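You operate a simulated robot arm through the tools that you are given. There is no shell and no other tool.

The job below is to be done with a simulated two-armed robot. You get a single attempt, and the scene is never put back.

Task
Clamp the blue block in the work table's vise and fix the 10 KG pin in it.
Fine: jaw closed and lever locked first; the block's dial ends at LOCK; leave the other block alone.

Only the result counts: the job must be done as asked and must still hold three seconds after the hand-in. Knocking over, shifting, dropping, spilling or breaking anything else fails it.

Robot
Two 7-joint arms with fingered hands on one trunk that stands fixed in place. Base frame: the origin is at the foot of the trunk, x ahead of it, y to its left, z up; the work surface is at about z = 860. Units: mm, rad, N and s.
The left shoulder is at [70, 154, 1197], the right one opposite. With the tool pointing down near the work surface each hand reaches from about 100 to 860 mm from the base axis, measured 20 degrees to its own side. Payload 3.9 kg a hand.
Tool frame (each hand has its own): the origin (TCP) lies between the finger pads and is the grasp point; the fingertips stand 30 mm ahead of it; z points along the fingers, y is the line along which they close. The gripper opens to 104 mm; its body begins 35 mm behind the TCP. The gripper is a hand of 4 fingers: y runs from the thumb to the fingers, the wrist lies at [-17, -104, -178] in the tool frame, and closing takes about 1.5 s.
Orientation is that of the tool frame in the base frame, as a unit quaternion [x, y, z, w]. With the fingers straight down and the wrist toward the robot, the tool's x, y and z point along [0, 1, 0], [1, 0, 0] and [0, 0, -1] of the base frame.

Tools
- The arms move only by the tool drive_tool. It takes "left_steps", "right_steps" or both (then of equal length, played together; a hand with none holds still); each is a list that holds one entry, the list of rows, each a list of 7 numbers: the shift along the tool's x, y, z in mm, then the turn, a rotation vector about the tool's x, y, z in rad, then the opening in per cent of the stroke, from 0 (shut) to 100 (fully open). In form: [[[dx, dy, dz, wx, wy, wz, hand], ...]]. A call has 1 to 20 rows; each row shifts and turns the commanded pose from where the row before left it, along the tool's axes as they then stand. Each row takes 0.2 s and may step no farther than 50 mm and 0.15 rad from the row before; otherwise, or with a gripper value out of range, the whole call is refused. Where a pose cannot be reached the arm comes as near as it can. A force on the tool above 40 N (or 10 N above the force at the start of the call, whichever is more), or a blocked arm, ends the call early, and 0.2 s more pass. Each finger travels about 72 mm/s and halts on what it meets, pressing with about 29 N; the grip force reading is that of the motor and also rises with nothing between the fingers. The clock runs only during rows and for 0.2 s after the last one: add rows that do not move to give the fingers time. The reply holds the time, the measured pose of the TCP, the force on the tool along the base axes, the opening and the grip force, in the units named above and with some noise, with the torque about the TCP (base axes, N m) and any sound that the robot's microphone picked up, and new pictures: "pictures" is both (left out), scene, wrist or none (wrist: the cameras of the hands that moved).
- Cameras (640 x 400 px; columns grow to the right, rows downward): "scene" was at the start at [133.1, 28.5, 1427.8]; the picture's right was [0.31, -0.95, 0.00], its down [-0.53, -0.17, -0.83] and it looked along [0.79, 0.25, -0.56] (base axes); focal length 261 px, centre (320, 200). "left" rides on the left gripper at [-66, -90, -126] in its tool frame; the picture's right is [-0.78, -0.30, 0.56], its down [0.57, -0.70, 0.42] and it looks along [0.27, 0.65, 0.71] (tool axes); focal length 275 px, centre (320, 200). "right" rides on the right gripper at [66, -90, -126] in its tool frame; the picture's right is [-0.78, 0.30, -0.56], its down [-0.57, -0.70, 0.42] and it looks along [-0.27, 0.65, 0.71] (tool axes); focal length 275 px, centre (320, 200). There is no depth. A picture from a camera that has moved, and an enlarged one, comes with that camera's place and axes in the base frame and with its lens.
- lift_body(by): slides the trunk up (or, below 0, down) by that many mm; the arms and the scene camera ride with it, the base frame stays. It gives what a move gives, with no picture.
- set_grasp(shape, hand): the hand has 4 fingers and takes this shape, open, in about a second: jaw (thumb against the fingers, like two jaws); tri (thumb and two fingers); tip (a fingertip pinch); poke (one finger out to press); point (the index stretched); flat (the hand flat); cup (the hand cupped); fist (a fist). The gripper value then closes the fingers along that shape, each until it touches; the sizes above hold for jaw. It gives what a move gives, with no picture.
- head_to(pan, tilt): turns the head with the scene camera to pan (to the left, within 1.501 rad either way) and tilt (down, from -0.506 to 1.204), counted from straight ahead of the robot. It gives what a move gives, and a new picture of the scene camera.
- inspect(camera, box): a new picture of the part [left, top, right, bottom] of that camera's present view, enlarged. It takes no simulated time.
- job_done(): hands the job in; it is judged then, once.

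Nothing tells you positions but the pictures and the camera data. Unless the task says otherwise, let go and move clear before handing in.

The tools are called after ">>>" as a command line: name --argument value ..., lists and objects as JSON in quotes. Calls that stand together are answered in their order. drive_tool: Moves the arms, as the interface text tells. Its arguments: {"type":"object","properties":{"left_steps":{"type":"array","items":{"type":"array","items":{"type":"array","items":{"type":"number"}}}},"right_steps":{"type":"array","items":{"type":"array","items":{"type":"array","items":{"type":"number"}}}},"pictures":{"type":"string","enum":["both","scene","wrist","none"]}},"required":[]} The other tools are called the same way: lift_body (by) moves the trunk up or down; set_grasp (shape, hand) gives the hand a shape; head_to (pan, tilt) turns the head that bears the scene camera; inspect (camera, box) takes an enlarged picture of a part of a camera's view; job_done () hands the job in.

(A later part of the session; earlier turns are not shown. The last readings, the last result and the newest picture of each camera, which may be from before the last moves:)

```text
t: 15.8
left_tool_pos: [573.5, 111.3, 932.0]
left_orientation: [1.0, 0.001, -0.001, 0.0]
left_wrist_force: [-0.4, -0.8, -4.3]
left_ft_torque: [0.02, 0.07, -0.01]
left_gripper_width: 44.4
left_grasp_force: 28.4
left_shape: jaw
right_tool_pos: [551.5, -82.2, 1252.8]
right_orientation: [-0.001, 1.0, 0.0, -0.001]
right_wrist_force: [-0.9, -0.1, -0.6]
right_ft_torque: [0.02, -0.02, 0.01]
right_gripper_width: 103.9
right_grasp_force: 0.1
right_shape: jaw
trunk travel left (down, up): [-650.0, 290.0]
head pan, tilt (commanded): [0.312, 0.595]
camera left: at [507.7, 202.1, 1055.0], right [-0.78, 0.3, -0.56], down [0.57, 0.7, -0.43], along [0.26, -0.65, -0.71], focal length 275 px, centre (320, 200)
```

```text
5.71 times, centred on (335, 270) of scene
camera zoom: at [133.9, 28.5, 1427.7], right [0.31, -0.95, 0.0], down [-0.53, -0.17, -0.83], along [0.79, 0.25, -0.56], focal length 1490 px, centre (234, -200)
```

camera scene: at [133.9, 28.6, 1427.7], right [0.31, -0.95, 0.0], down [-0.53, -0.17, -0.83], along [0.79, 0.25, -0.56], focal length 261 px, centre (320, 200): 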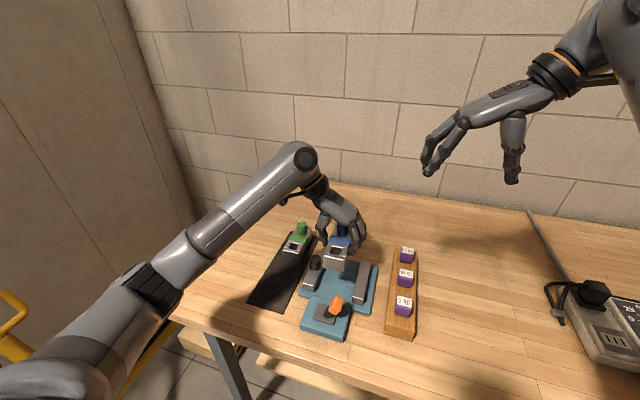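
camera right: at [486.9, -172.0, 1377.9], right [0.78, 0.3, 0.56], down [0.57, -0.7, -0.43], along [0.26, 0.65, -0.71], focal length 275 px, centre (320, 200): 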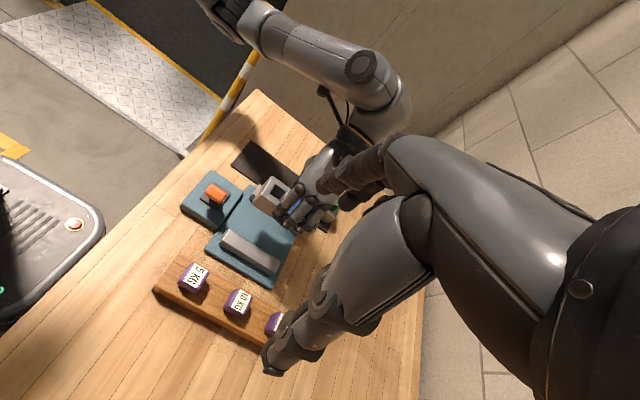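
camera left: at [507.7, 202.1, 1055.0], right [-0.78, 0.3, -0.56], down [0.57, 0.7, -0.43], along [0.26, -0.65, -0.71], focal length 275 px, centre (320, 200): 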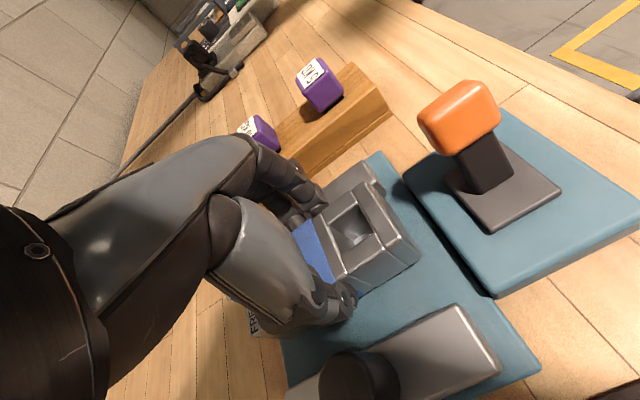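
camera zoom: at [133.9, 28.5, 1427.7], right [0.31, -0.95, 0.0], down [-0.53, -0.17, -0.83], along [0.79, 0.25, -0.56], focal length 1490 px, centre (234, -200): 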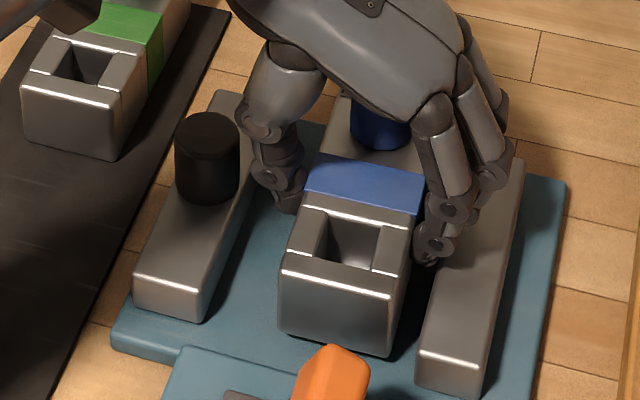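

Clearances look small but fine. I'll shift 2 mm toward +y and lower in small steps, watching the force.

>>> drive_tool --left_steps '[[[0, -2, 2, 0, 0, 0, 0], [0, 0, 3, 0, 0, 0, 0], [0, 0, 0, 0, 0, 0, 0], [0, 0, 0, 0, 0, 0, 0]]]' --pictures "none"

>>> drive_tool --left_steps '[[[0, 0, 2, 0, 0, 0, 0], [0, 0, 0, 0, 0, 0, 0], [0, 0, 0, 0, 0, 0, 0]]]' --pictures "none"

```text
t: 16.8
left_tool_pos: [573.6, 113.1, 926.6]
left_orientation: [1.0, 0.001, -0.001, 0.0]
left_wrist_force: [0.6, -0.3, -4.8]
left_ft_torque: [-0.01, 0.06, 0.01]
left_gripper_width: 44.0
left_grasp_force: 29.3
left_shape: jaw
right_tool_pos: [552.6, -82.2, 1252.7]
right_orientation: [-0.001, 1.0, 0.0, -0.001]
right_wrist_force: [0.4, 0.8, -0.3]
right_ft_torque: [0.0, 0.0, 0.0]
right_gripper_width: 103.5
right_grasp_force: 0.0
right_shape: jaw
trunk travel left (down, up): [-650.0, 290.0]
head pan, tilt (commanded): [0.312, 0.595]
```

```text
t: 17.6
left_tool_pos: [572.9, 113.1, 924.8]
left_orientation: [1.0, 0.0, 0.0, 0.0]
left_wrist_force: [-0.1, -0.4, -4.3]
left_ft_torque: [0.02, 0.01, 0.03]
left_gripper_width: 44.1
left_grasp_force: 28.6
left_shape: jaw
right_tool_pos: [551.1, -82.4, 1251.6]
right_orientation: [-0.001, 1.0, 0.0, -0.001]
right_wrist_force: [0.2, 0.5, 0.2]
right_ft_torque: [-0.03, 0.01, 0.03]
right_gripper_width: 103.6
right_grasp_force: 0.1
right_shape: jaw
trunk travel left (down, up): [-650.0, 290.0]
head pan, tilt (commanded): [0.312, 0.595]
```

>>> drive_tool --left_steps '[[[0, 0, 2, 0, 0, 0, 0], [0, 0, 0, 0, 0, 0, 0], [0, 0, 0, 0, 0, 0, 0]]]' --pictures "none"

>>> drive_tool --left_steps '[[[0, 0, 2, 0, 0, 0, 0], [0, 0, 0, 0, 0, 0, 0], [0, 0, 0, 0, 0, 0, 0]]]' --pictures "wrist"

>>> inspect --camera "scene" --box '[300, 235, 370, 305]'

>>> inspect --camera "right" --box '[220, 170, 310, 270]'

```text
t: 18.4
left_tool_pos: [572.3, 113.2, 923.0]
left_orientation: [1.0, 0.001, 0.001, -0.001]
left_wrist_force: [1.8, -0.8, 2.6]
left_ft_torque: [0.0, -0.03, 0.04]
left_gripper_width: 44.0
left_grasp_force: 28.6
left_shape: jaw
right_tool_pos: [550.5, -82.0, 1251.5]
right_orientation: [-0.001, 1.0, 0.0, 0.0]
right_wrist_force: [-0.2, 0.3, 0.2]
right_ft_torque: [-0.01, -0.01, -0.01]
right_gripper_width: 104.0
right_grasp_force: 0.1
right_shape: jaw
trunk travel left (down, up): [-650.0, 290.0]
head pan, tilt (commanded): [0.312, 0.595]
```

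```text
t: 19.2
left_tool_pos: [573.2, 114.2, 921.7]
left_orientation: [1.0, 0.001, 0.001, 0.0]
left_wrist_force: [2.9, 0.1, 16.0]
left_ft_torque: [0.03, -0.1, 0.01]
left_gripper_width: 44.7
left_grasp_force: 29.1
left_shape: jaw
right_tool_pos: [550.0, -82.9, 1252.2]
right_orientation: [-0.001, 1.0, -0.001, 0.002]
right_wrist_force: [-0.1, 0.1, -0.1]
right_ft_torque: [0.02, -0.01, 0.03]
right_gripper_width: 103.7
right_grasp_force: 0.1
right_shape: jaw
trunk travel left (down, up): [-650.0, 290.0]
head pan, tilt (commanded): [0.312, 0.595]
camera left: at [506.5, 203.7, 1046.2], right [-0.77, 0.29, -0.56], down [0.57, 0.7, -0.42], along [0.27, -0.65, -0.71], focal length 275 px, centre (320, 200)
```

left: 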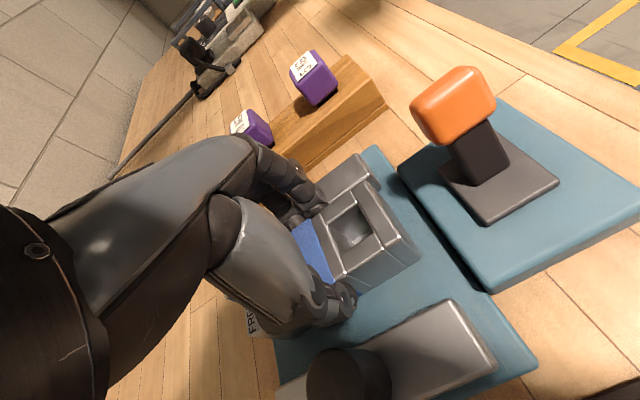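

```text
5.71 times, centred on (335, 270) of scene
camera zoom: at [131.4, 27.9, 1428.1], right [0.31, -0.95, 0.0], down [-0.53, -0.17, -0.83], along [0.79, 0.26, -0.56], focal length 1490 px, centre (234, -200)
```

zoom: 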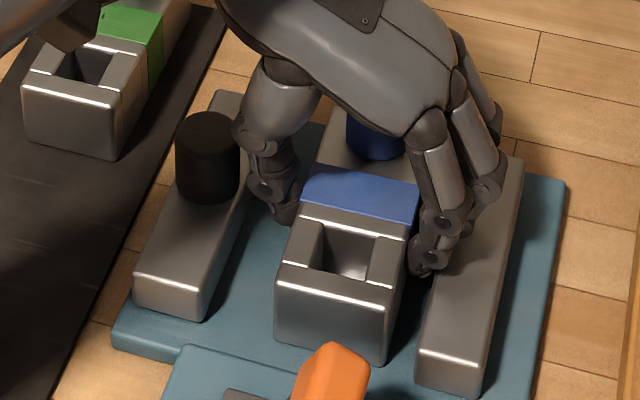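

```text
4.00 times, centred on (265, 220) of right
camera zoom: at [484.4, -172.7, 1378.9], right [0.78, 0.3, 0.56], down [0.57, -0.7, -0.42], along [0.26, 0.65, -0.71], focal length 1101 px, centre (540, 120)
```

zoom: 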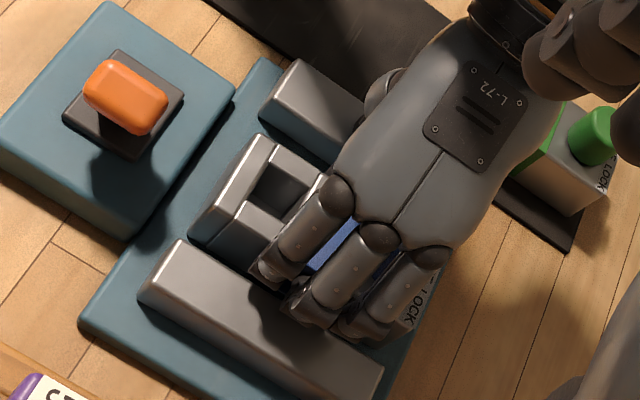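

The block rests on the vise plate (16 N upward). I'll relieve the pressure by a millimetre and open the fingers slightly.

>>> drive_tool --left_steps '[[[0, 0, -1.5, 0, 0, 0, 0], [0, 0, 0, 0, 0, 0, 0], [0, 0, 0, 0, 0, 0, 45], [0, 0, 0, 0, 0, 0, 48], [0, 0, 0, 0, 0, 0, 51], [0, 0, 0, 0, 0, 0, 51], [0, 0, 0, 0, 0, 0, 51]]]' --pictures "wrist"

>>> inspect --camera "scene" --box '[300, 235, 370, 305]'

>>> inspect --camera "right" --box '[220, 170, 310, 270]'

```text
t: 20.8
left_tool_pos: [572.1, 114.8, 921.7]
left_orientation: [1.0, 0.001, -0.001, 0.0]
left_wrist_force: [-0.7, 0.3, 0.6]
left_ft_torque: [0.01, -0.02, 0.0]
left_gripper_width: 52.6
left_grasp_force: 0.1
left_shape: jaw
right_tool_pos: [550.0, -82.1, 1252.4]
right_orientation: [-0.001, 1.0, 0.0, 0.0]
right_wrist_force: [0.9, 0.5, 0.5]
right_ft_torque: [-0.04, -0.04, 0.01]
right_gripper_width: 103.8
right_grasp_force: 0.1
right_shape: jaw
trunk travel left (down, up): [-650.0, 290.0]
head pan, tilt (commanded): [0.312, 0.595]
camera left: at [507.3, 204.6, 1045.7], right [-0.78, 0.3, -0.56], down [0.57, 0.7, -0.42], along [0.27, -0.65, -0.71], focal length 275 px, centre (320, 200)
```

left: 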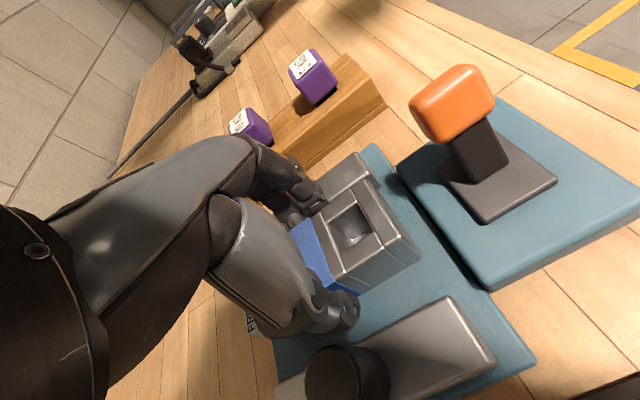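

```text
5.71 times, centred on (335, 270) of scene
camera zoom: at [132.9, 28.6, 1427.7], right [0.31, -0.95, 0.0], down [-0.53, -0.17, -0.83], along [0.79, 0.26, -0.56], focal length 1490 px, centre (234, -200)
```

zoom: 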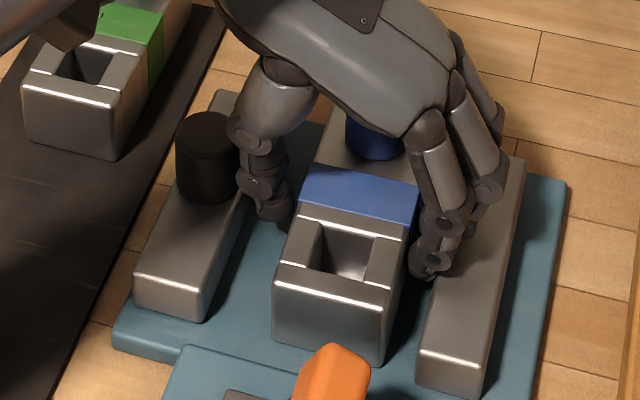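

```text
4.00 times, centred on (265, 220) of right
camera zoom: at [485.9, -172.0, 1378.2], right [0.78, 0.3, 0.56], down [0.57, -0.7, -0.42], along [0.26, 0.65, -0.71], focal length 1101 px, centre (540, 120)
```

zoom: 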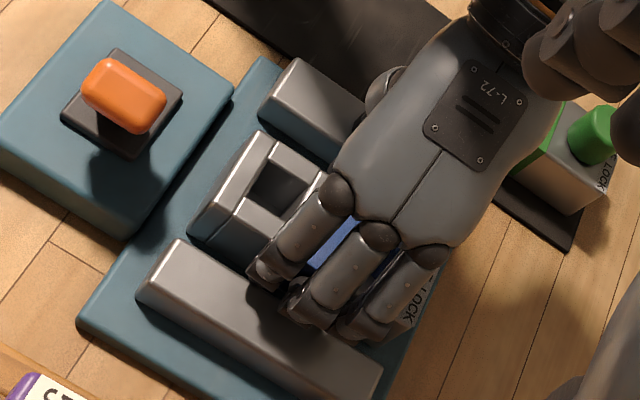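

The fingers are free of the block. I'll lift straight up out of the vise.

>>> drive_tool --left_steps '[[[0, 0, -5, 0, 0, 0, 51], [0, 0, -8, 0, 0, 0, 51], [0, 0, -12, 0, 0, 0, 51], [0, 0, -20, 0, 0, 0, 51], [0, 0, -25, 0, 0, 0, 51], [0, 0, -30, 0, 0, 0, 51], [0, -20, -10, 0, 0, 0, 51], [0, -40, 0, 0, 0, 0, 51], [0, -40, 0, 0, 0, 0, 51], [0, 0, 0, 0, 0, 0, 51]]]' --pictures "both"

>>> inspect --camera "scene" --box '[290, 225, 390, 345]'

>>> inspect --camera "right" --box '[170, 150, 330, 300]'

>>> inspect --camera "left" --box '[290, 150, 530, 350]'

```text
t: 23.0
left_tool_pos: [572.7, 214.8, 1029.8]
left_orientation: [1.0, 0.0, 0.0, 0.0]
left_wrist_force: [0.0, -0.9, -0.5]
left_ft_torque: [0.0, 0.01, 0.0]
left_gripper_width: 52.6
left_grasp_force: 0.1
left_shape: jaw
right_tool_pos: [551.1, -83.7, 1252.8]
right_orientation: [-0.001, 1.0, -0.001, 0.0]
right_wrist_force: [0.6, -0.7, -0.9]
right_ft_torque: [-0.01, -0.01, -0.03]
right_gripper_width: 103.7
right_grasp_force: 0.1
right_shape: jaw
trunk travel left (down, up): [-650.0, 290.0]
head pan, tilt (commanded): [0.312, 0.595]
camera scene: at [133.3, 27.6, 1427.7], right [0.31, -0.95, 0.0], down [-0.53, -0.17, -0.83], along [0.79, 0.26, -0.56], focal length 261 px, centre (320, 200)
camera left: at [506.4, 304.6, 1153.0], right [-0.78, 0.3, -0.56], down [0.57, 0.7, -0.42], along [0.26, -0.65, -0.71], focal length 275 px, centre (320, 200)
```

scene: 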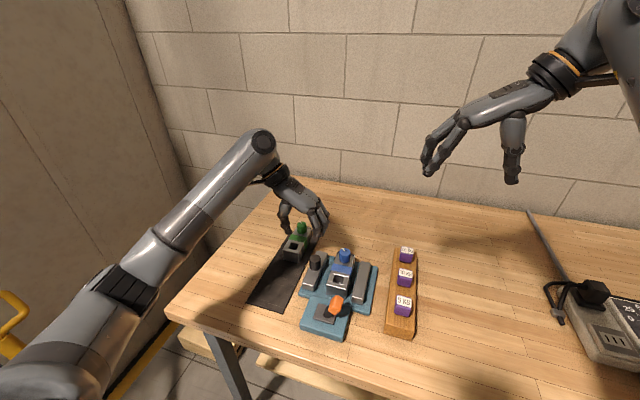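
left: 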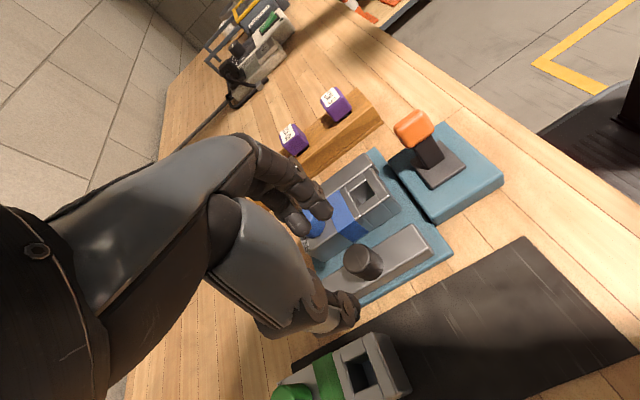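

```text
3.33 times, centred on (340, 285) of scene
camera zoom: at [133.3, 27.6, 1427.7], right [0.31, -0.95, 0.0], down [-0.53, -0.17, -0.83], along [0.79, 0.26, -0.56], focal length 869 px, centre (253, -83)
```

zoom: 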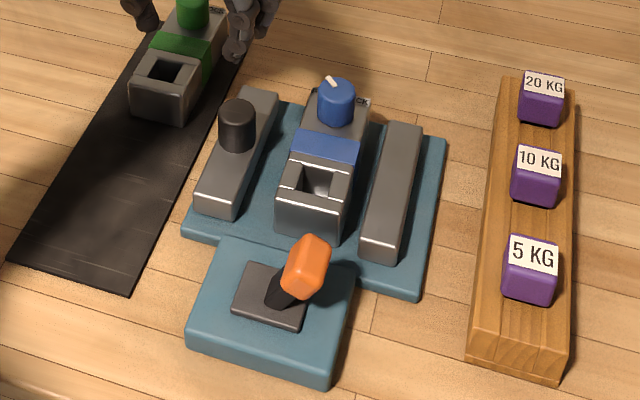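

```text
2.67 times, centred on (250, 225) of right
camera zoom: at [486.3, -173.0, 1378.0], right [0.78, 0.3, 0.56], down [0.57, -0.7, -0.43], along [0.26, 0.65, -0.71], focal length 734 px, centre (507, 133)
```

zoom: 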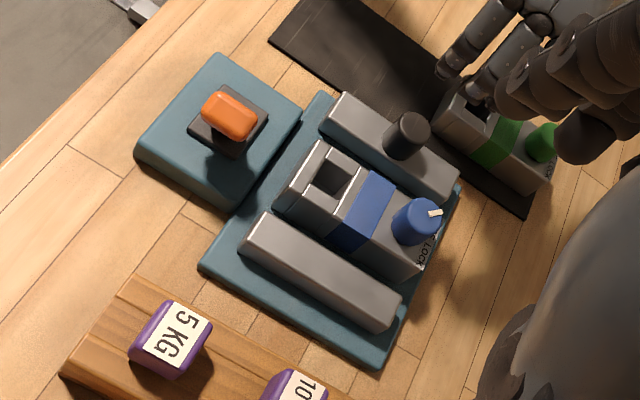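

```text
2.00 times, centred on (410, 250) of left
camera zoom: at [506.4, 304.6, 1153.0], right [-0.78, 0.3, -0.56], down [0.57, 0.7, -0.42], along [0.26, -0.65, -0.71], focal length 551 px, centre (140, 100)
```

zoom: 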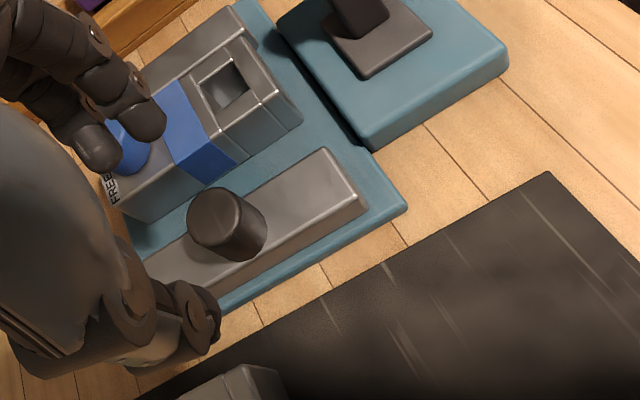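

The blue block stands straight in the vise. Next I close the left hand and move it left of the knob so I can push the moving jaw toward −y.

>>> drive_tool --left_steps '[[[-4, -20, 0, 0, 0, 0, 30], [-4, -20, 0, 0, 0, 0, 0], [0, 0, 0, 0, 0, 0, 0], [0, 0, 0, 0, 0, 0, 0], [0, 0, 0, 0, 0, 0, 0], [0, 0, 0, 0, 0, 0, 0]]]' --pictures "both"

>>> inspect --camera "scene" --box '[250, 160, 350, 290]'

>>> inspect --camera "right" --box '[200, 100, 380, 280]'

```text
t: 24.4
left_tool_pos: [565.7, 254.2, 1030.4]
left_orientation: [1.0, 0.001, 0.0, 0.0]
left_wrist_force: [-0.2, 1.1, 0.3]
left_ft_torque: [0.0, -0.01, 0.01]
left_gripper_width: 0.0
left_grasp_force: 28.9
left_shape: jaw
right_tool_pos: [550.7, -81.8, 1251.4]
right_orientation: [-0.001, 1.0, 0.0, 0.0]
right_wrist_force: [0.4, -0.1, 0.2]
right_ft_torque: [0.0, -0.01, 0.01]
right_gripper_width: 103.6
right_grasp_force: 0.1
right_shape: jaw
trunk travel left (down, up): [-650.0, 290.0]
head pan, tilt (commanded): [0.312, 0.595]
camera scene: at [133.2, 28.3, 1427.7], right [0.31, -0.95, 0.0], down [-0.53, -0.17, -0.83], along [0.79, 0.25, -0.56], focal length 261 px, centre (320, 200)
camera left: at [499.1, 344.5, 1153.8], right [-0.78, 0.3, -0.56], down [0.57, 0.7, -0.42], along [0.27, -0.65, -0.71], focal length 275 px, centre (320, 200)
```

scene: 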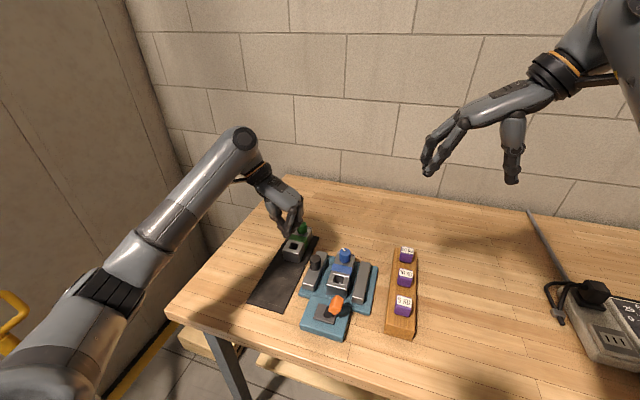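
left: 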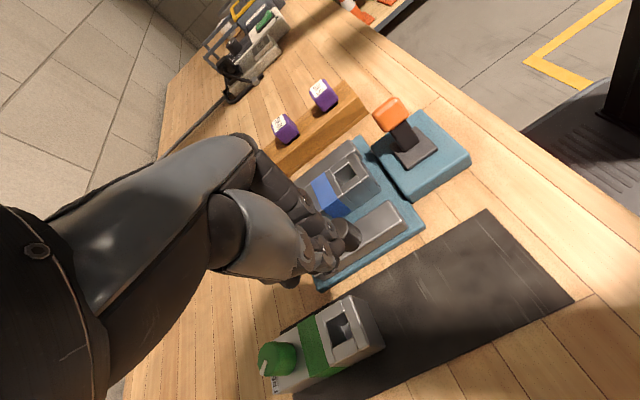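

```text
3.08 times, centred on (300, 225) of scene
camera zoom: at [133.2, 28.3, 1427.7], right [0.31, -0.95, 0.0], down [-0.53, -0.17, -0.83], along [0.79, 0.25, -0.56], focal length 802 px, centre (382, 123)
```

zoom: 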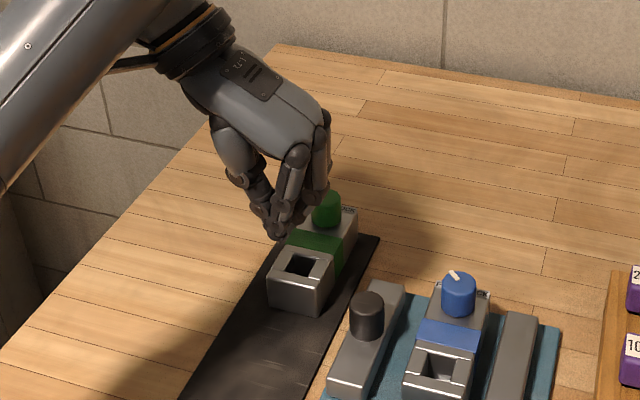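

```text
2.22 times, centred on (290, 190) of right
camera zoom: at [486.2, -172.4, 1378.1], right [0.78, 0.3, 0.56], down [0.57, -0.7, -0.43], along [0.26, 0.65, -0.71], focal length 612 px, centre (387, 222)
```

zoom: 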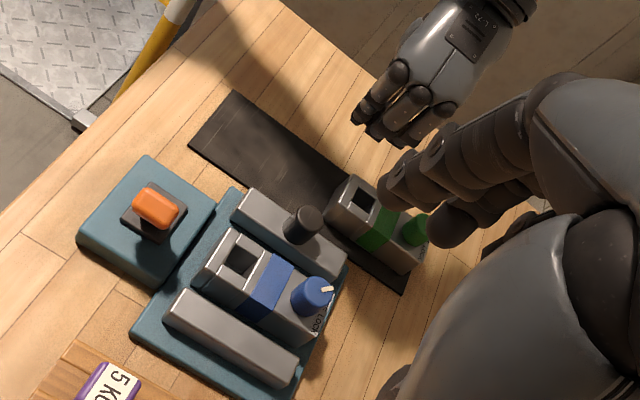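

With the hand closed, the finger backs stand about 36–40 mm to the −y side of the TCP. I'll lower it beside the knob, clear of the green block at x≥602.

>>> drive_tool --left_steps '[[[0, 0, 35, 0, 0, 0, 0], [0, 0, 35, 0, 0, 0, 0], [0, 0, 30, 0, 0, 0, 0], [0, 0, 18, 0, 0, 0, 0], [0, 0, 9, 0, 0, 0, 0], [0, 0, 0, 0, 0, 0, 0], [0, 0, 0, 0, 0, 0, 0]]]' --pictures "both"

>>> inspect --camera "scene" --box '[265, 200, 375, 310]'

>>> inspect --camera "right" --box '[200, 130, 350, 280]'

```text
t: 26.0
left_tool_pos: [564.3, 255.2, 903.5]
left_orientation: [1.0, 0.001, 0.0, 0.0]
left_wrist_force: [-2.4, -0.1, 0.2]
left_ft_torque: [-0.01, 0.0, -0.07]
left_gripper_width: 0.1
left_grasp_force: 28.5
left_shape: jaw
right_tool_pos: [550.6, -82.6, 1253.1]
right_orientation: [0.0, 1.0, 0.0, 0.0]
right_wrist_force: [0.1, 0.2, 0.1]
right_ft_torque: [0.01, -0.01, -0.01]
right_gripper_width: 103.6
right_grasp_force: 0.0
right_shape: jaw
trunk travel left (down, up): [-650.0, 290.0]
head pan, tilt (commanded): [0.312, 0.595]
camera scene: at [132.4, 28.4, 1427.8], right [0.31, -0.95, 0.0], down [-0.53, -0.17, -0.83], along [0.79, 0.25, -0.56], focal length 261 px, centre (320, 200)
camera left: at [498.7, 344.8, 1028.0], right [-0.78, 0.3, -0.56], down [0.57, 0.7, -0.42], along [0.27, -0.65, -0.71], focal length 275 px, centre (320, 200)
```

scene: 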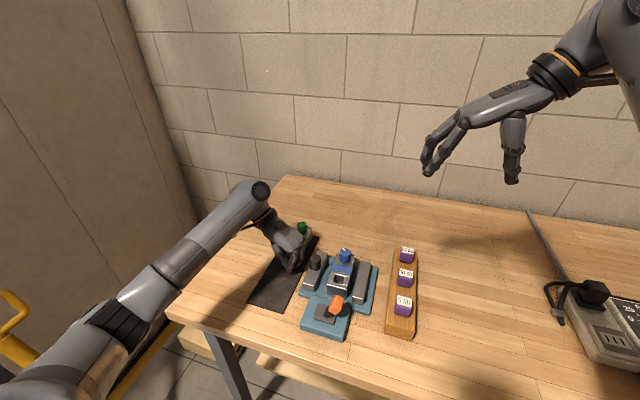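
left: 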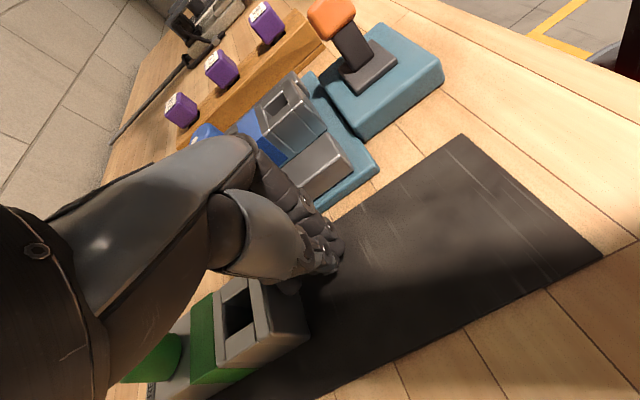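

```text
3.64 times, centred on (320, 255) of scene
camera zoom: at [132.4, 28.4, 1427.8], right [0.31, -0.95, 0.0], down [-0.53, -0.17, -0.83], along [0.79, 0.25, -0.56], focal length 948 px, centre (320, 0)
```

zoom: 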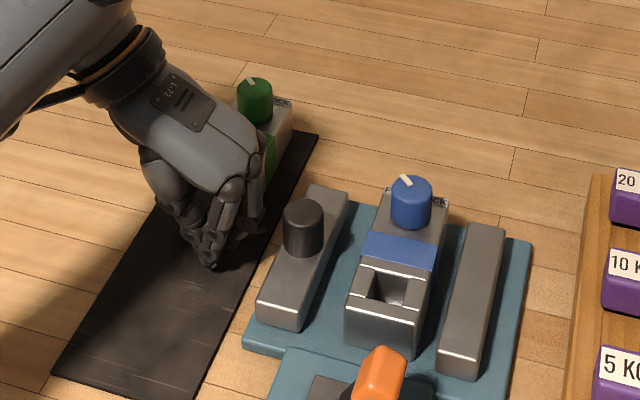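

```text
2.67 times, centred on (275, 205) of right
camera zoom: at [485.4, -172.2, 1378.4], right [0.78, 0.3, 0.56], down [0.57, -0.7, -0.42], along [0.26, 0.65, -0.71], focal length 734 px, centre (440, 187)
```

zoom: 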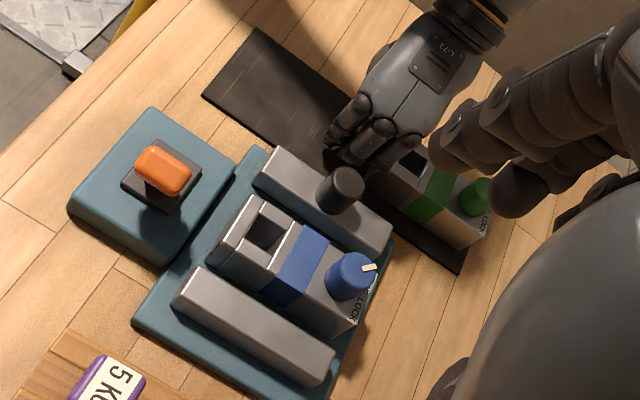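

There is a slight −x force, so I'll check whether a finger is touching the green block.

>>> inspect --camera "left" --box '[180, 200, 370, 380]'

>>> inspect --camera "right" --box '[300, 150, 380, 230]'

>>> inspect --camera "scene" --box '[270, 210, 330, 280]'

```text
2.22 times, centred on (275, 290) of left
camera zoom: at [498.7, 344.8, 1028.0], right [-0.78, 0.3, -0.56], down [0.57, 0.7, -0.42], along [0.27, -0.65, -0.71], focal length 612 px, centre (420, 0)
```

zoom: 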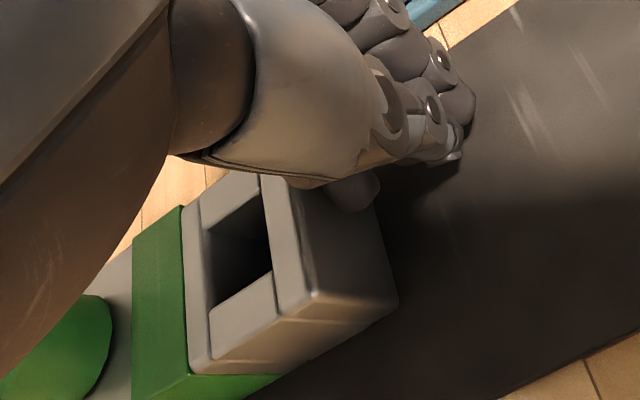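

```text
5.00 times, centred on (340, 190) of right
camera zoom: at [485.4, -172.2, 1378.4], right [0.78, 0.3, 0.56], down [0.57, -0.7, -0.42], along [0.26, 0.65, -0.71], focal length 1376 px, centre (220, 250)
```

zoom: 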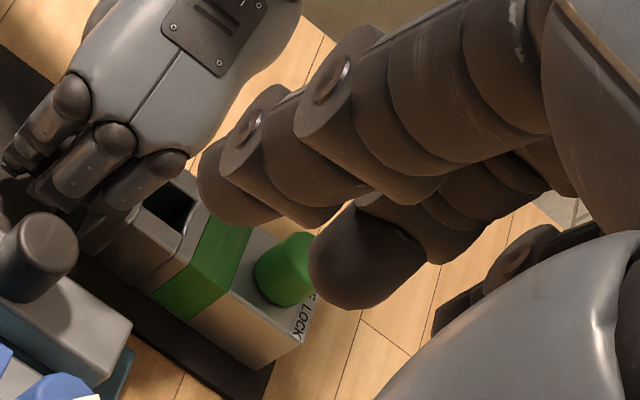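

```text
5.71 times, centred on (300, 245) of scene
camera zoom: at [132.4, 28.4, 1427.8], right [0.31, -0.95, 0.0], down [-0.53, -0.17, -0.83], along [0.79, 0.25, -0.56], focal length 1490 px, centre (434, -57)
```

zoom: 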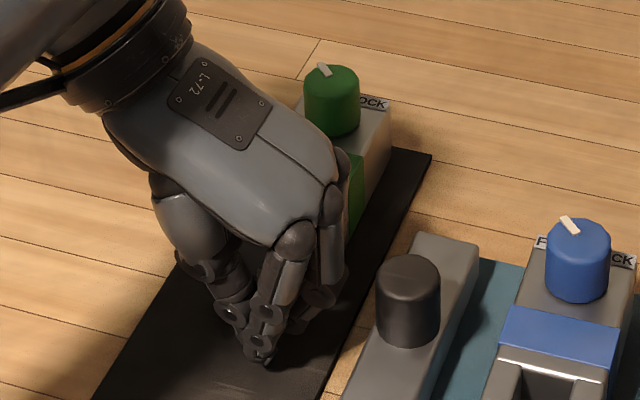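

The far finger is touching the front face of the green block. I'll back off gently toward −x.

>>> drive_tool --left_steps '[[[-5, 0, 0, 0, 0, 0, 0], [-6, 0, 0, 0, 0, 0, 0], [0, 0, 0, 0, 0, 0, 0], [0, 0, 0, 0, 0, 0, 0]]]' --pictures "none"

>>> inspect --camera "left" --box '[180, 200, 370, 380]'

>>> inspect --camera "scene" --box '[270, 210, 330, 280]'

```text
t: 27.0
left_tool_pos: [555.5, 253.5, 905.2]
left_orientation: [1.0, 0.002, 0.0, 0.0]
left_wrist_force: [-0.1, 0.4, -0.1]
left_ft_torque: [0.01, 0.02, -0.01]
left_gripper_width: 0.0
left_grasp_force: 29.3
left_shape: jaw
right_tool_pos: [551.2, -81.5, 1251.8]
right_orientation: [-0.001, 1.0, -0.001, 0.0]
right_wrist_force: [-1.3, -0.3, -0.8]
right_ft_torque: [0.03, 0.0, 0.0]
right_gripper_width: 103.8
right_grasp_force: 0.0
right_shape: jaw
trunk travel left (down, up): [-650.0, 290.0]
head pan, tilt (commanded): [0.312, 0.595]
```

```text
2.22 times, centred on (275, 290) of left
camera zoom: at [488.7, 344.2, 1028.5], right [-0.78, 0.3, -0.56], down [0.57, 0.7, -0.42], along [0.27, -0.65, -0.71], focal length 612 px, centre (420, 0)
```

zoom: 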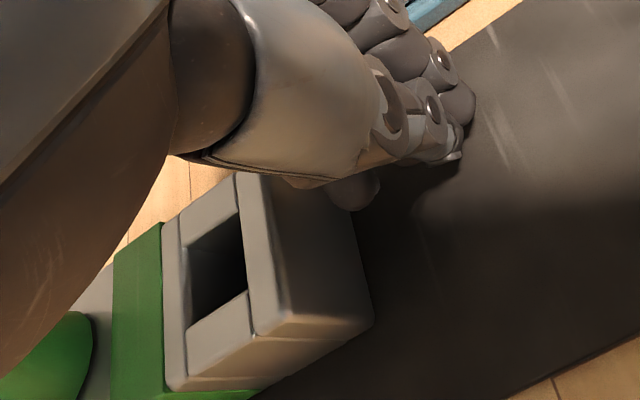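

```text
5.71 times, centred on (300, 245) of scene
camera zoom: at [133.1, 28.4, 1427.8], right [0.31, -0.95, 0.0], down [-0.53, -0.17, -0.83], along [0.79, 0.25, -0.56], focal length 1490 px, centre (434, -57)
```

zoom: 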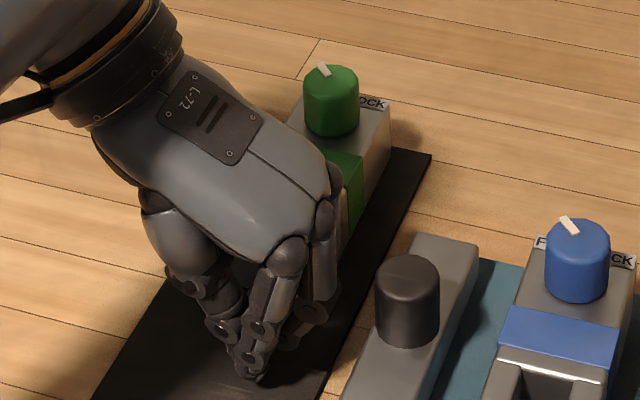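

Clear again. Now I push toward −y slowly to meet the knob.

>>> drive_tool --left_steps '[[[0, 5, 0, 0, 0, 0, 0], [0, 5, 0, 0, 0, 0, 0], [0, 5, 0, 0, 0, 0, 0], [0, 3, 0, 0, 0, 0, 0], [0, 3, 0, 0, 0, 0, 0], [0, 0, 0, 0, 0, 0, 0]]]' --pictures "wrist"

>>> inspect --camera "scene" --box '[285, 215, 385, 300]'

>>> inspect --camera "right" --box '[220, 150, 340, 270]'

```text
t: 28.4
left_tool_pos: [554.0, 235.2, 903.3]
left_orientation: [1.0, 0.001, 0.0, -0.001]
left_wrist_force: [-1.2, 1.3, 1.0]
left_ft_torque: [-0.04, -0.03, 0.0]
left_gripper_width: 0.0
left_grasp_force: 29.0
left_shape: jaw
right_tool_pos: [551.1, -81.4, 1252.6]
right_orientation: [-0.001, 1.0, 0.0, -0.001]
right_wrist_force: [0.2, 0.6, 0.1]
right_ft_torque: [0.01, 0.02, 0.0]
right_gripper_width: 103.8
right_grasp_force: 0.0
right_shape: jaw
trunk travel left (down, up): [-650.0, 290.0]
head pan, tilt (commanded): [0.312, 0.595]
camera left: at [488.2, 324.4, 1028.2], right [-0.78, 0.3, -0.56], down [0.57, 0.7, -0.42], along [0.27, -0.65, -0.71], focal length 275 px, centre (320, 200)
```

left: 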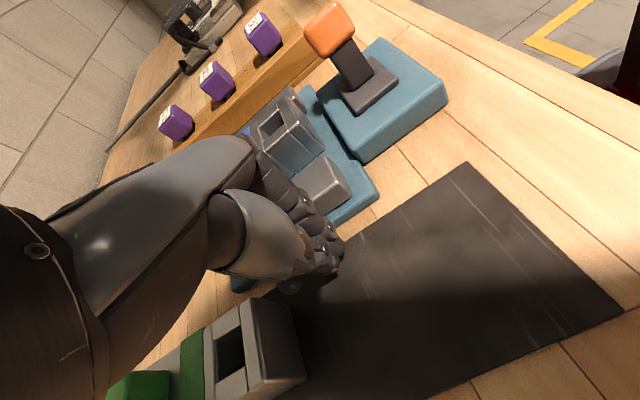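

```text
4.71 times, centred on (335, 258) of scene
camera zoom: at [132.9, 28.7, 1427.8], right [0.31, -0.95, 0.0], down [-0.53, -0.17, -0.83], along [0.79, 0.25, -0.56], focal length 1227 px, centre (249, -71)
```

zoom: 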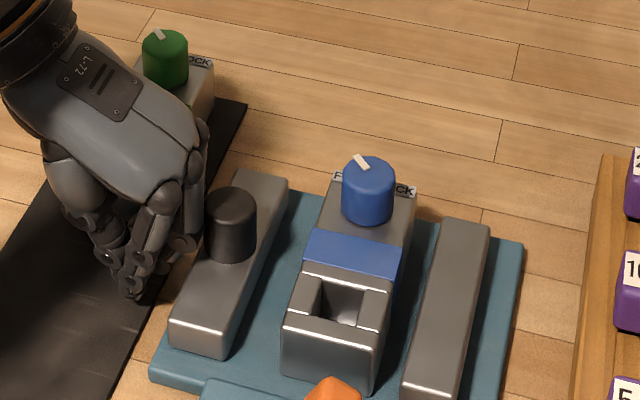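

```text
3.33 times, centred on (280, 210) of right
camera zoom: at [486.0, -171.8, 1378.3], right [0.78, 0.3, 0.56], down [0.57, -0.7, -0.42], along [0.26, 0.65, -0.71], focal length 918 px, centre (453, 167)
```

zoom: 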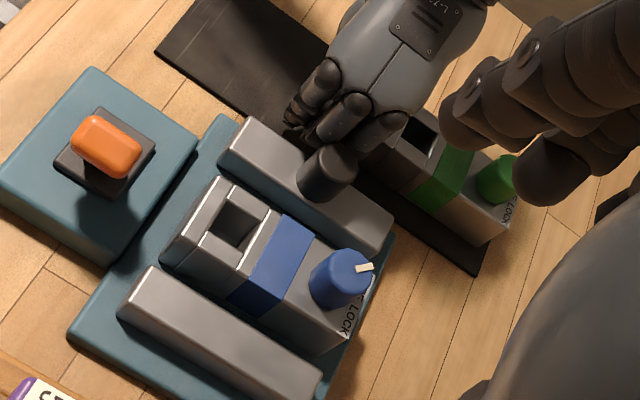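

Finger backs are about at the knob. Continue pushing.

>>> drive_tool --left_steps '[[[0, 4, 0, 0, 0, 0, 0], [0, 4, 0, 0, 0, 0, 0], [0, 4, 0, 0, 0, 0, 0], [0, 4, 0, 0, 0, 0, 0], [0, 4, 0, 0, 0, 0, 0], [0, 0, 0, 0, 0, 0, 0]]]' --pictures "none"

>>> inspect --camera "scene" --box '[285, 215, 385, 300]'

>>> inspect --camera "right" --box '[220, 150, 340, 270]'

```text
t: 29.8
left_tool_pos: [553.0, 214.9, 904.9]
left_orientation: [1.0, 0.002, 0.001, 0.0]
left_wrist_force: [-0.1, 0.6, -0.4]
left_ft_torque: [-0.04, -0.01, 0.02]
left_gripper_width: 0.0
left_grasp_force: 28.7
left_shape: jaw
right_tool_pos: [551.0, -82.7, 1251.8]
right_orientation: [0.0, 1.0, 0.0, 0.0]
right_wrist_force: [0.3, 0.1, -0.7]
right_ft_torque: [0.02, -0.02, 0.03]
right_gripper_width: 103.7
right_grasp_force: 0.0
right_shape: jaw
trunk travel left (down, up): [-650.0, 290.0]
head pan, tilt (commanded): [0.312, 0.595]
```

```text
4.71 times, centred on (335, 258) of scene
camera zoom: at [133.0, 28.7, 1427.8], right [0.31, -0.95, 0.0], down [-0.53, -0.17, -0.83], along [0.79, 0.25, -0.56], focal length 1227 px, centre (249, -71)
```

zoom: 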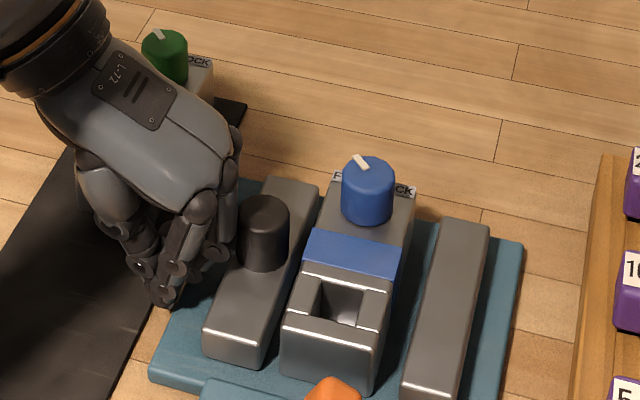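

```text
3.33 times, centred on (280, 210) of right
camera zoom: at [486.0, -172.0, 1378.2], right [0.78, 0.3, 0.56], down [0.57, -0.7, -0.42], along [0.26, 0.65, -0.71], focal length 918 px, centre (453, 167)
```

zoom: 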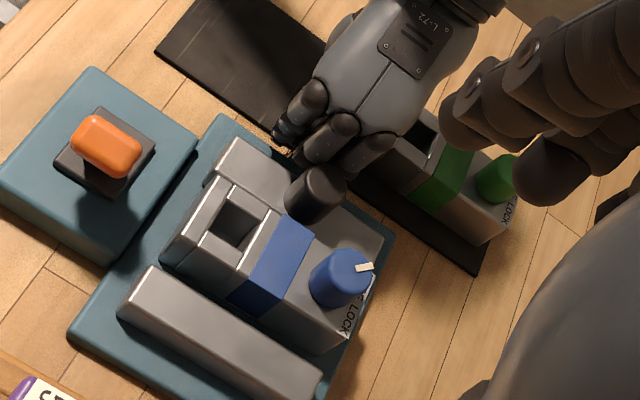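

The jaw slides easily. I'll keep pushing until it presses the block against the fixed jaw.

>>> drive_tool --left_steps '[[[0, 4, 0, 0, 0, 0, 0], [0, 4, 0, 0, 0, 0, 0], [0, 4, 0, 0, 0, 0, 0], [0, 3, 0, 0, 0, 0, 0], [0, 3, 0, 0, 0, 0, 0], [0, 0, 0, 0, 0, 0, 0]]]' --pictures "none"

>>> inspect --camera "scene" --box '[285, 215, 385, 300]'

>>> inspect --camera "right" --box '[220, 150, 340, 270]'

```text
t: 31.2
left_tool_pos: [553.4, 195.8, 905.6]
left_orientation: [1.0, 0.0, 0.0, 0.0]
left_wrist_force: [-2.7, 1.3, -0.9]
left_ft_torque: [0.0, -0.06, -0.09]
left_gripper_width: 0.0
left_grasp_force: 29.4
left_shape: jaw
right_tool_pos: [551.3, -81.6, 1252.8]
right_orientation: [-0.001, 1.0, 0.0, 0.0]
right_wrist_force: [-0.8, -0.2, 1.0]
right_ft_torque: [0.02, -0.01, -0.01]
right_gripper_width: 103.7
right_grasp_force: 0.1
right_shape: jaw
trunk travel left (down, up): [-650.0, 290.0]
head pan, tilt (commanded): [0.312, 0.595]
```

```text
4.71 times, centred on (335, 258) of scene
camera zoom: at [132.7, 28.9, 1427.8], right [0.31, -0.95, 0.0], down [-0.53, -0.17, -0.83], along [0.79, 0.25, -0.56], focal length 1227 px, centre (249, -71)
```

zoom: 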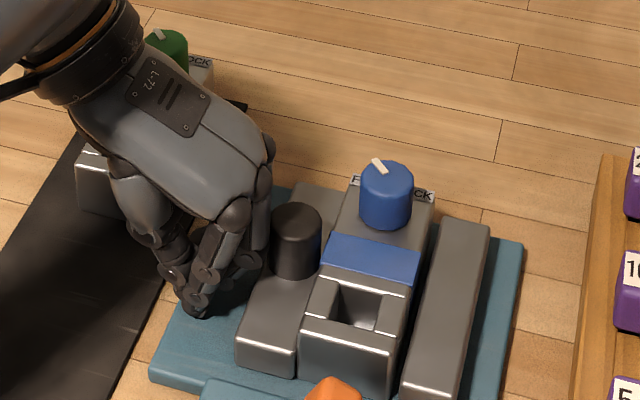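

```text
3.33 times, centred on (280, 210) of right
camera zoom: at [485.7, -171.8, 1378.4], right [0.78, 0.3, 0.56], down [0.57, -0.7, -0.42], along [0.26, 0.65, -0.71], focal length 918 px, centre (453, 167)
```

zoom: 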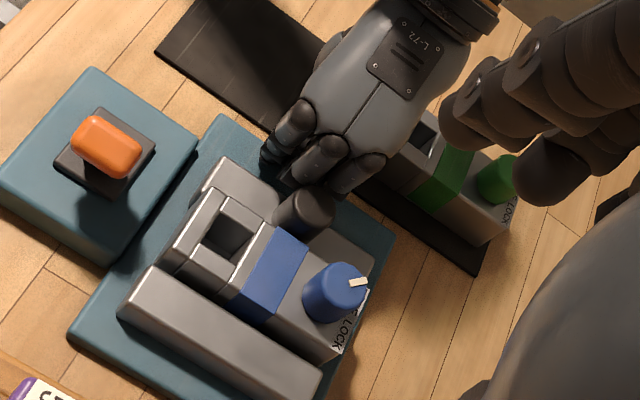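

The jaw now pushes the block toward the fixed jaw. A few millimetres remain.

>>> drive_tool --left_steps '[[[0, 3, 0, 0, 0, 0, 0], [0, 3, 0, 0, 0, 0, 0], [0, 2, 0, 0, 0, 0, 0], [0, 0, 0, 0, 0, 0, 0]]]' --pictures "none"

>>> inspect --camera "scene" --box '[285, 215, 385, 300]'

>>> inspect --camera "right" --box '[220, 150, 340, 270]'

```text
t: 32.2
left_tool_pos: [553.8, 191.6, 905.6]
left_orientation: [1.0, 0.001, 0.001, 0.0]
left_wrist_force: [-4.9, 13.5, 2.5]
left_ft_torque: [-0.33, -0.16, 0.02]
left_gripper_width: 0.0
left_grasp_force: 29.3
left_shape: jaw
right_tool_pos: [548.7, -80.8, 1253.3]
right_orientation: [0.0, 1.0, -0.001, 0.0]
right_wrist_force: [0.6, 0.0, -0.4]
right_ft_torque: [0.0, -0.02, -0.03]
right_gripper_width: 103.5
right_grasp_force: 0.1
right_shape: jaw
trunk travel left (down, up): [-650.0, 290.0]
head pan, tilt (commanded): [0.312, 0.595]
```

```text
4.71 times, centred on (335, 258) of scene
camera zoom: at [131.4, 31.1, 1427.9], right [0.31, -0.95, 0.0], down [-0.53, -0.17, -0.83], along [0.79, 0.26, -0.56], focal length 1227 px, centre (249, -71)
```

zoom: 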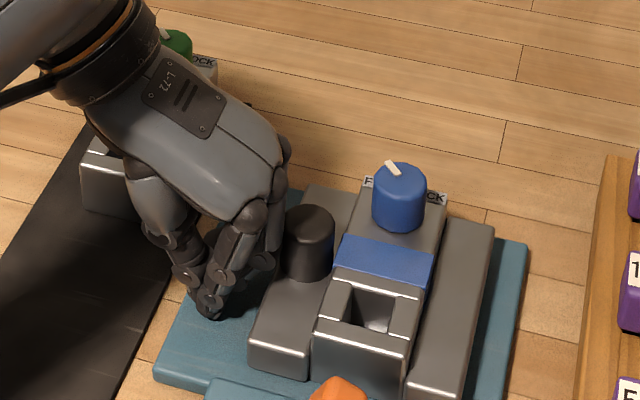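

```text
3.33 times, centred on (280, 210) of right
camera zoom: at [484.5, -170.1, 1379.1], right [0.78, 0.3, 0.56], down [0.57, -0.7, -0.42], along [0.26, 0.65, -0.71], focal length 918 px, centre (453, 167)
```

zoom: 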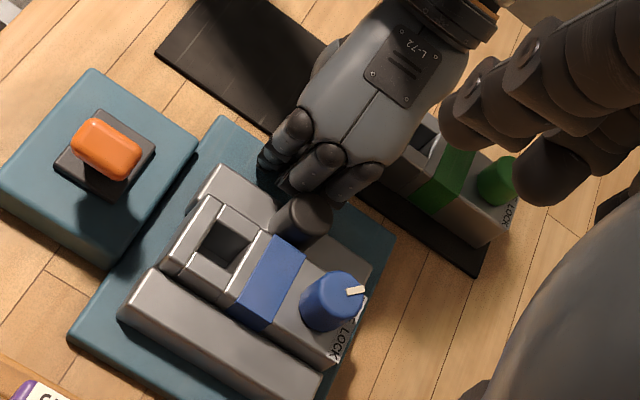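

The jaw is tight on the block, with 13.5 N of reaction. I'll keep the left hand pressing there and bring the closed right hand to the right of the lever handle, which is near (466, 101, 925).

>>> drive_tool --right_steps '[[[11.6, 14, 30, 0, 0, 0, 80], [11.6, 14, 30, 0, 0, 0, 50], [11.6, 14, 30, 0, 0, 0, 20], [11.6, 14, 30, 0, 0, 0, 0], [11.6, 14, 30, 0, 0, 0, 0], [11.6, 14, 30, 0, 0, 0, 0], [11.6, 14, 30, 0, 0, 0, 0], [11.6, 12, 30, 0, 0, 0, 0], [0, 0, 0, 0, 0, 0, 0], [0, 0, 0, 0, 0, 0, 0]]]' --pictures "both"

>>> inspect --camera "scene" --box '[270, 200, 420, 345]'

>>> inspect --camera "right" --box '[150, 150, 400, 350]'

```text
t: 34.4
left_tool_pos: [552.5, 190.4, 905.2]
left_orientation: [1.0, 0.001, 0.0, 0.001]
left_wrist_force: [-5.0, 10.9, 0.5]
left_ft_torque: [-0.22, -0.09, -0.06]
left_gripper_width: 0.0
left_grasp_force: 29.6
left_shape: jaw
right_tool_pos: [456.0, 29.9, 1014.0]
right_orientation: [-0.001, 1.0, 0.0, -0.001]
right_wrist_force: [-0.4, -0.3, 1.0]
right_ft_torque: [-0.01, 0.01, -0.03]
right_gripper_width: 0.0
right_grasp_force: 28.7
right_shape: jaw
trunk travel left (down, up): [-650.0, 290.0]
head pan, tilt (commanded): [0.312, 0.595]
camera scene: at [131.6, 31.0, 1427.8], right [0.31, -0.95, 0.0], down [-0.53, -0.17, -0.83], along [0.79, 0.25, -0.56], focal length 261 px, centre (320, 200)
camera right: at [390.6, -60.8, 1139.9], right [0.78, 0.3, 0.56], down [0.57, -0.7, -0.42], along [0.26, 0.65, -0.71], focal length 275 px, centre (320, 200)
```

scene: 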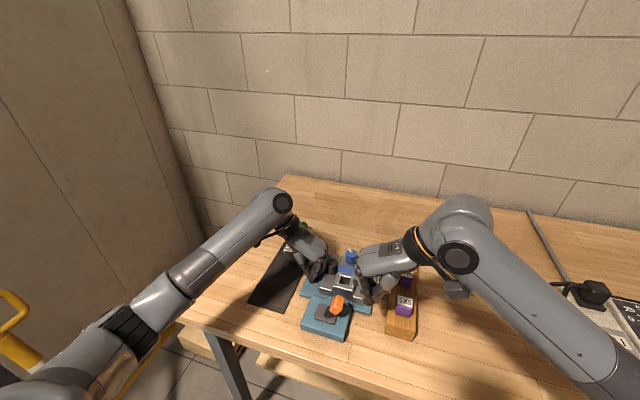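
right: 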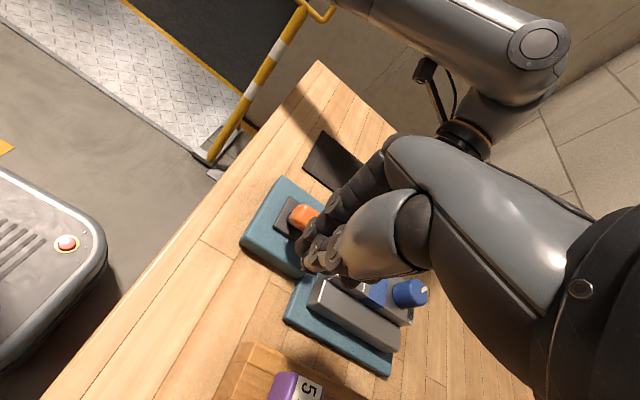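

```text
2.76 times, centred on (345, 272) of scene
camera zoom: at [131.6, 31.0, 1427.8], right [0.31, -0.95, 0.0], down [-0.53, -0.17, -0.83], along [0.79, 0.25, -0.56], focal length 720 px, centre (251, 0)
```

zoom: 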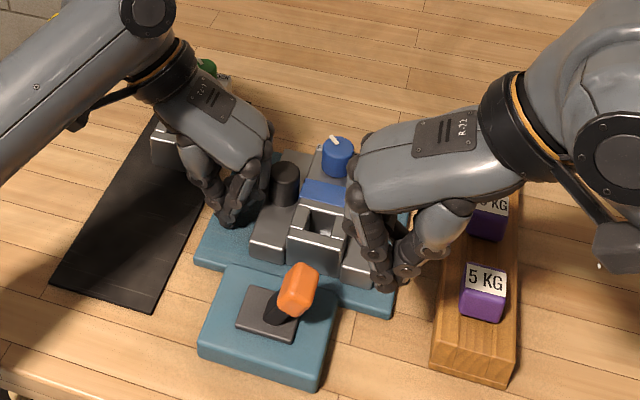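

```text
2.00 times, centred on (275, 250) of right
camera zoom: at [390.6, -60.8, 1139.9], right [0.78, 0.3, 0.56], down [0.57, -0.7, -0.42], along [0.26, 0.65, -0.71], focal length 551 px, centre (410, 100)
```

zoom: 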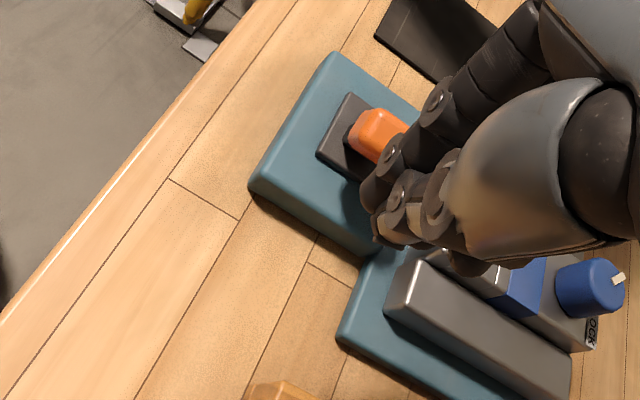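

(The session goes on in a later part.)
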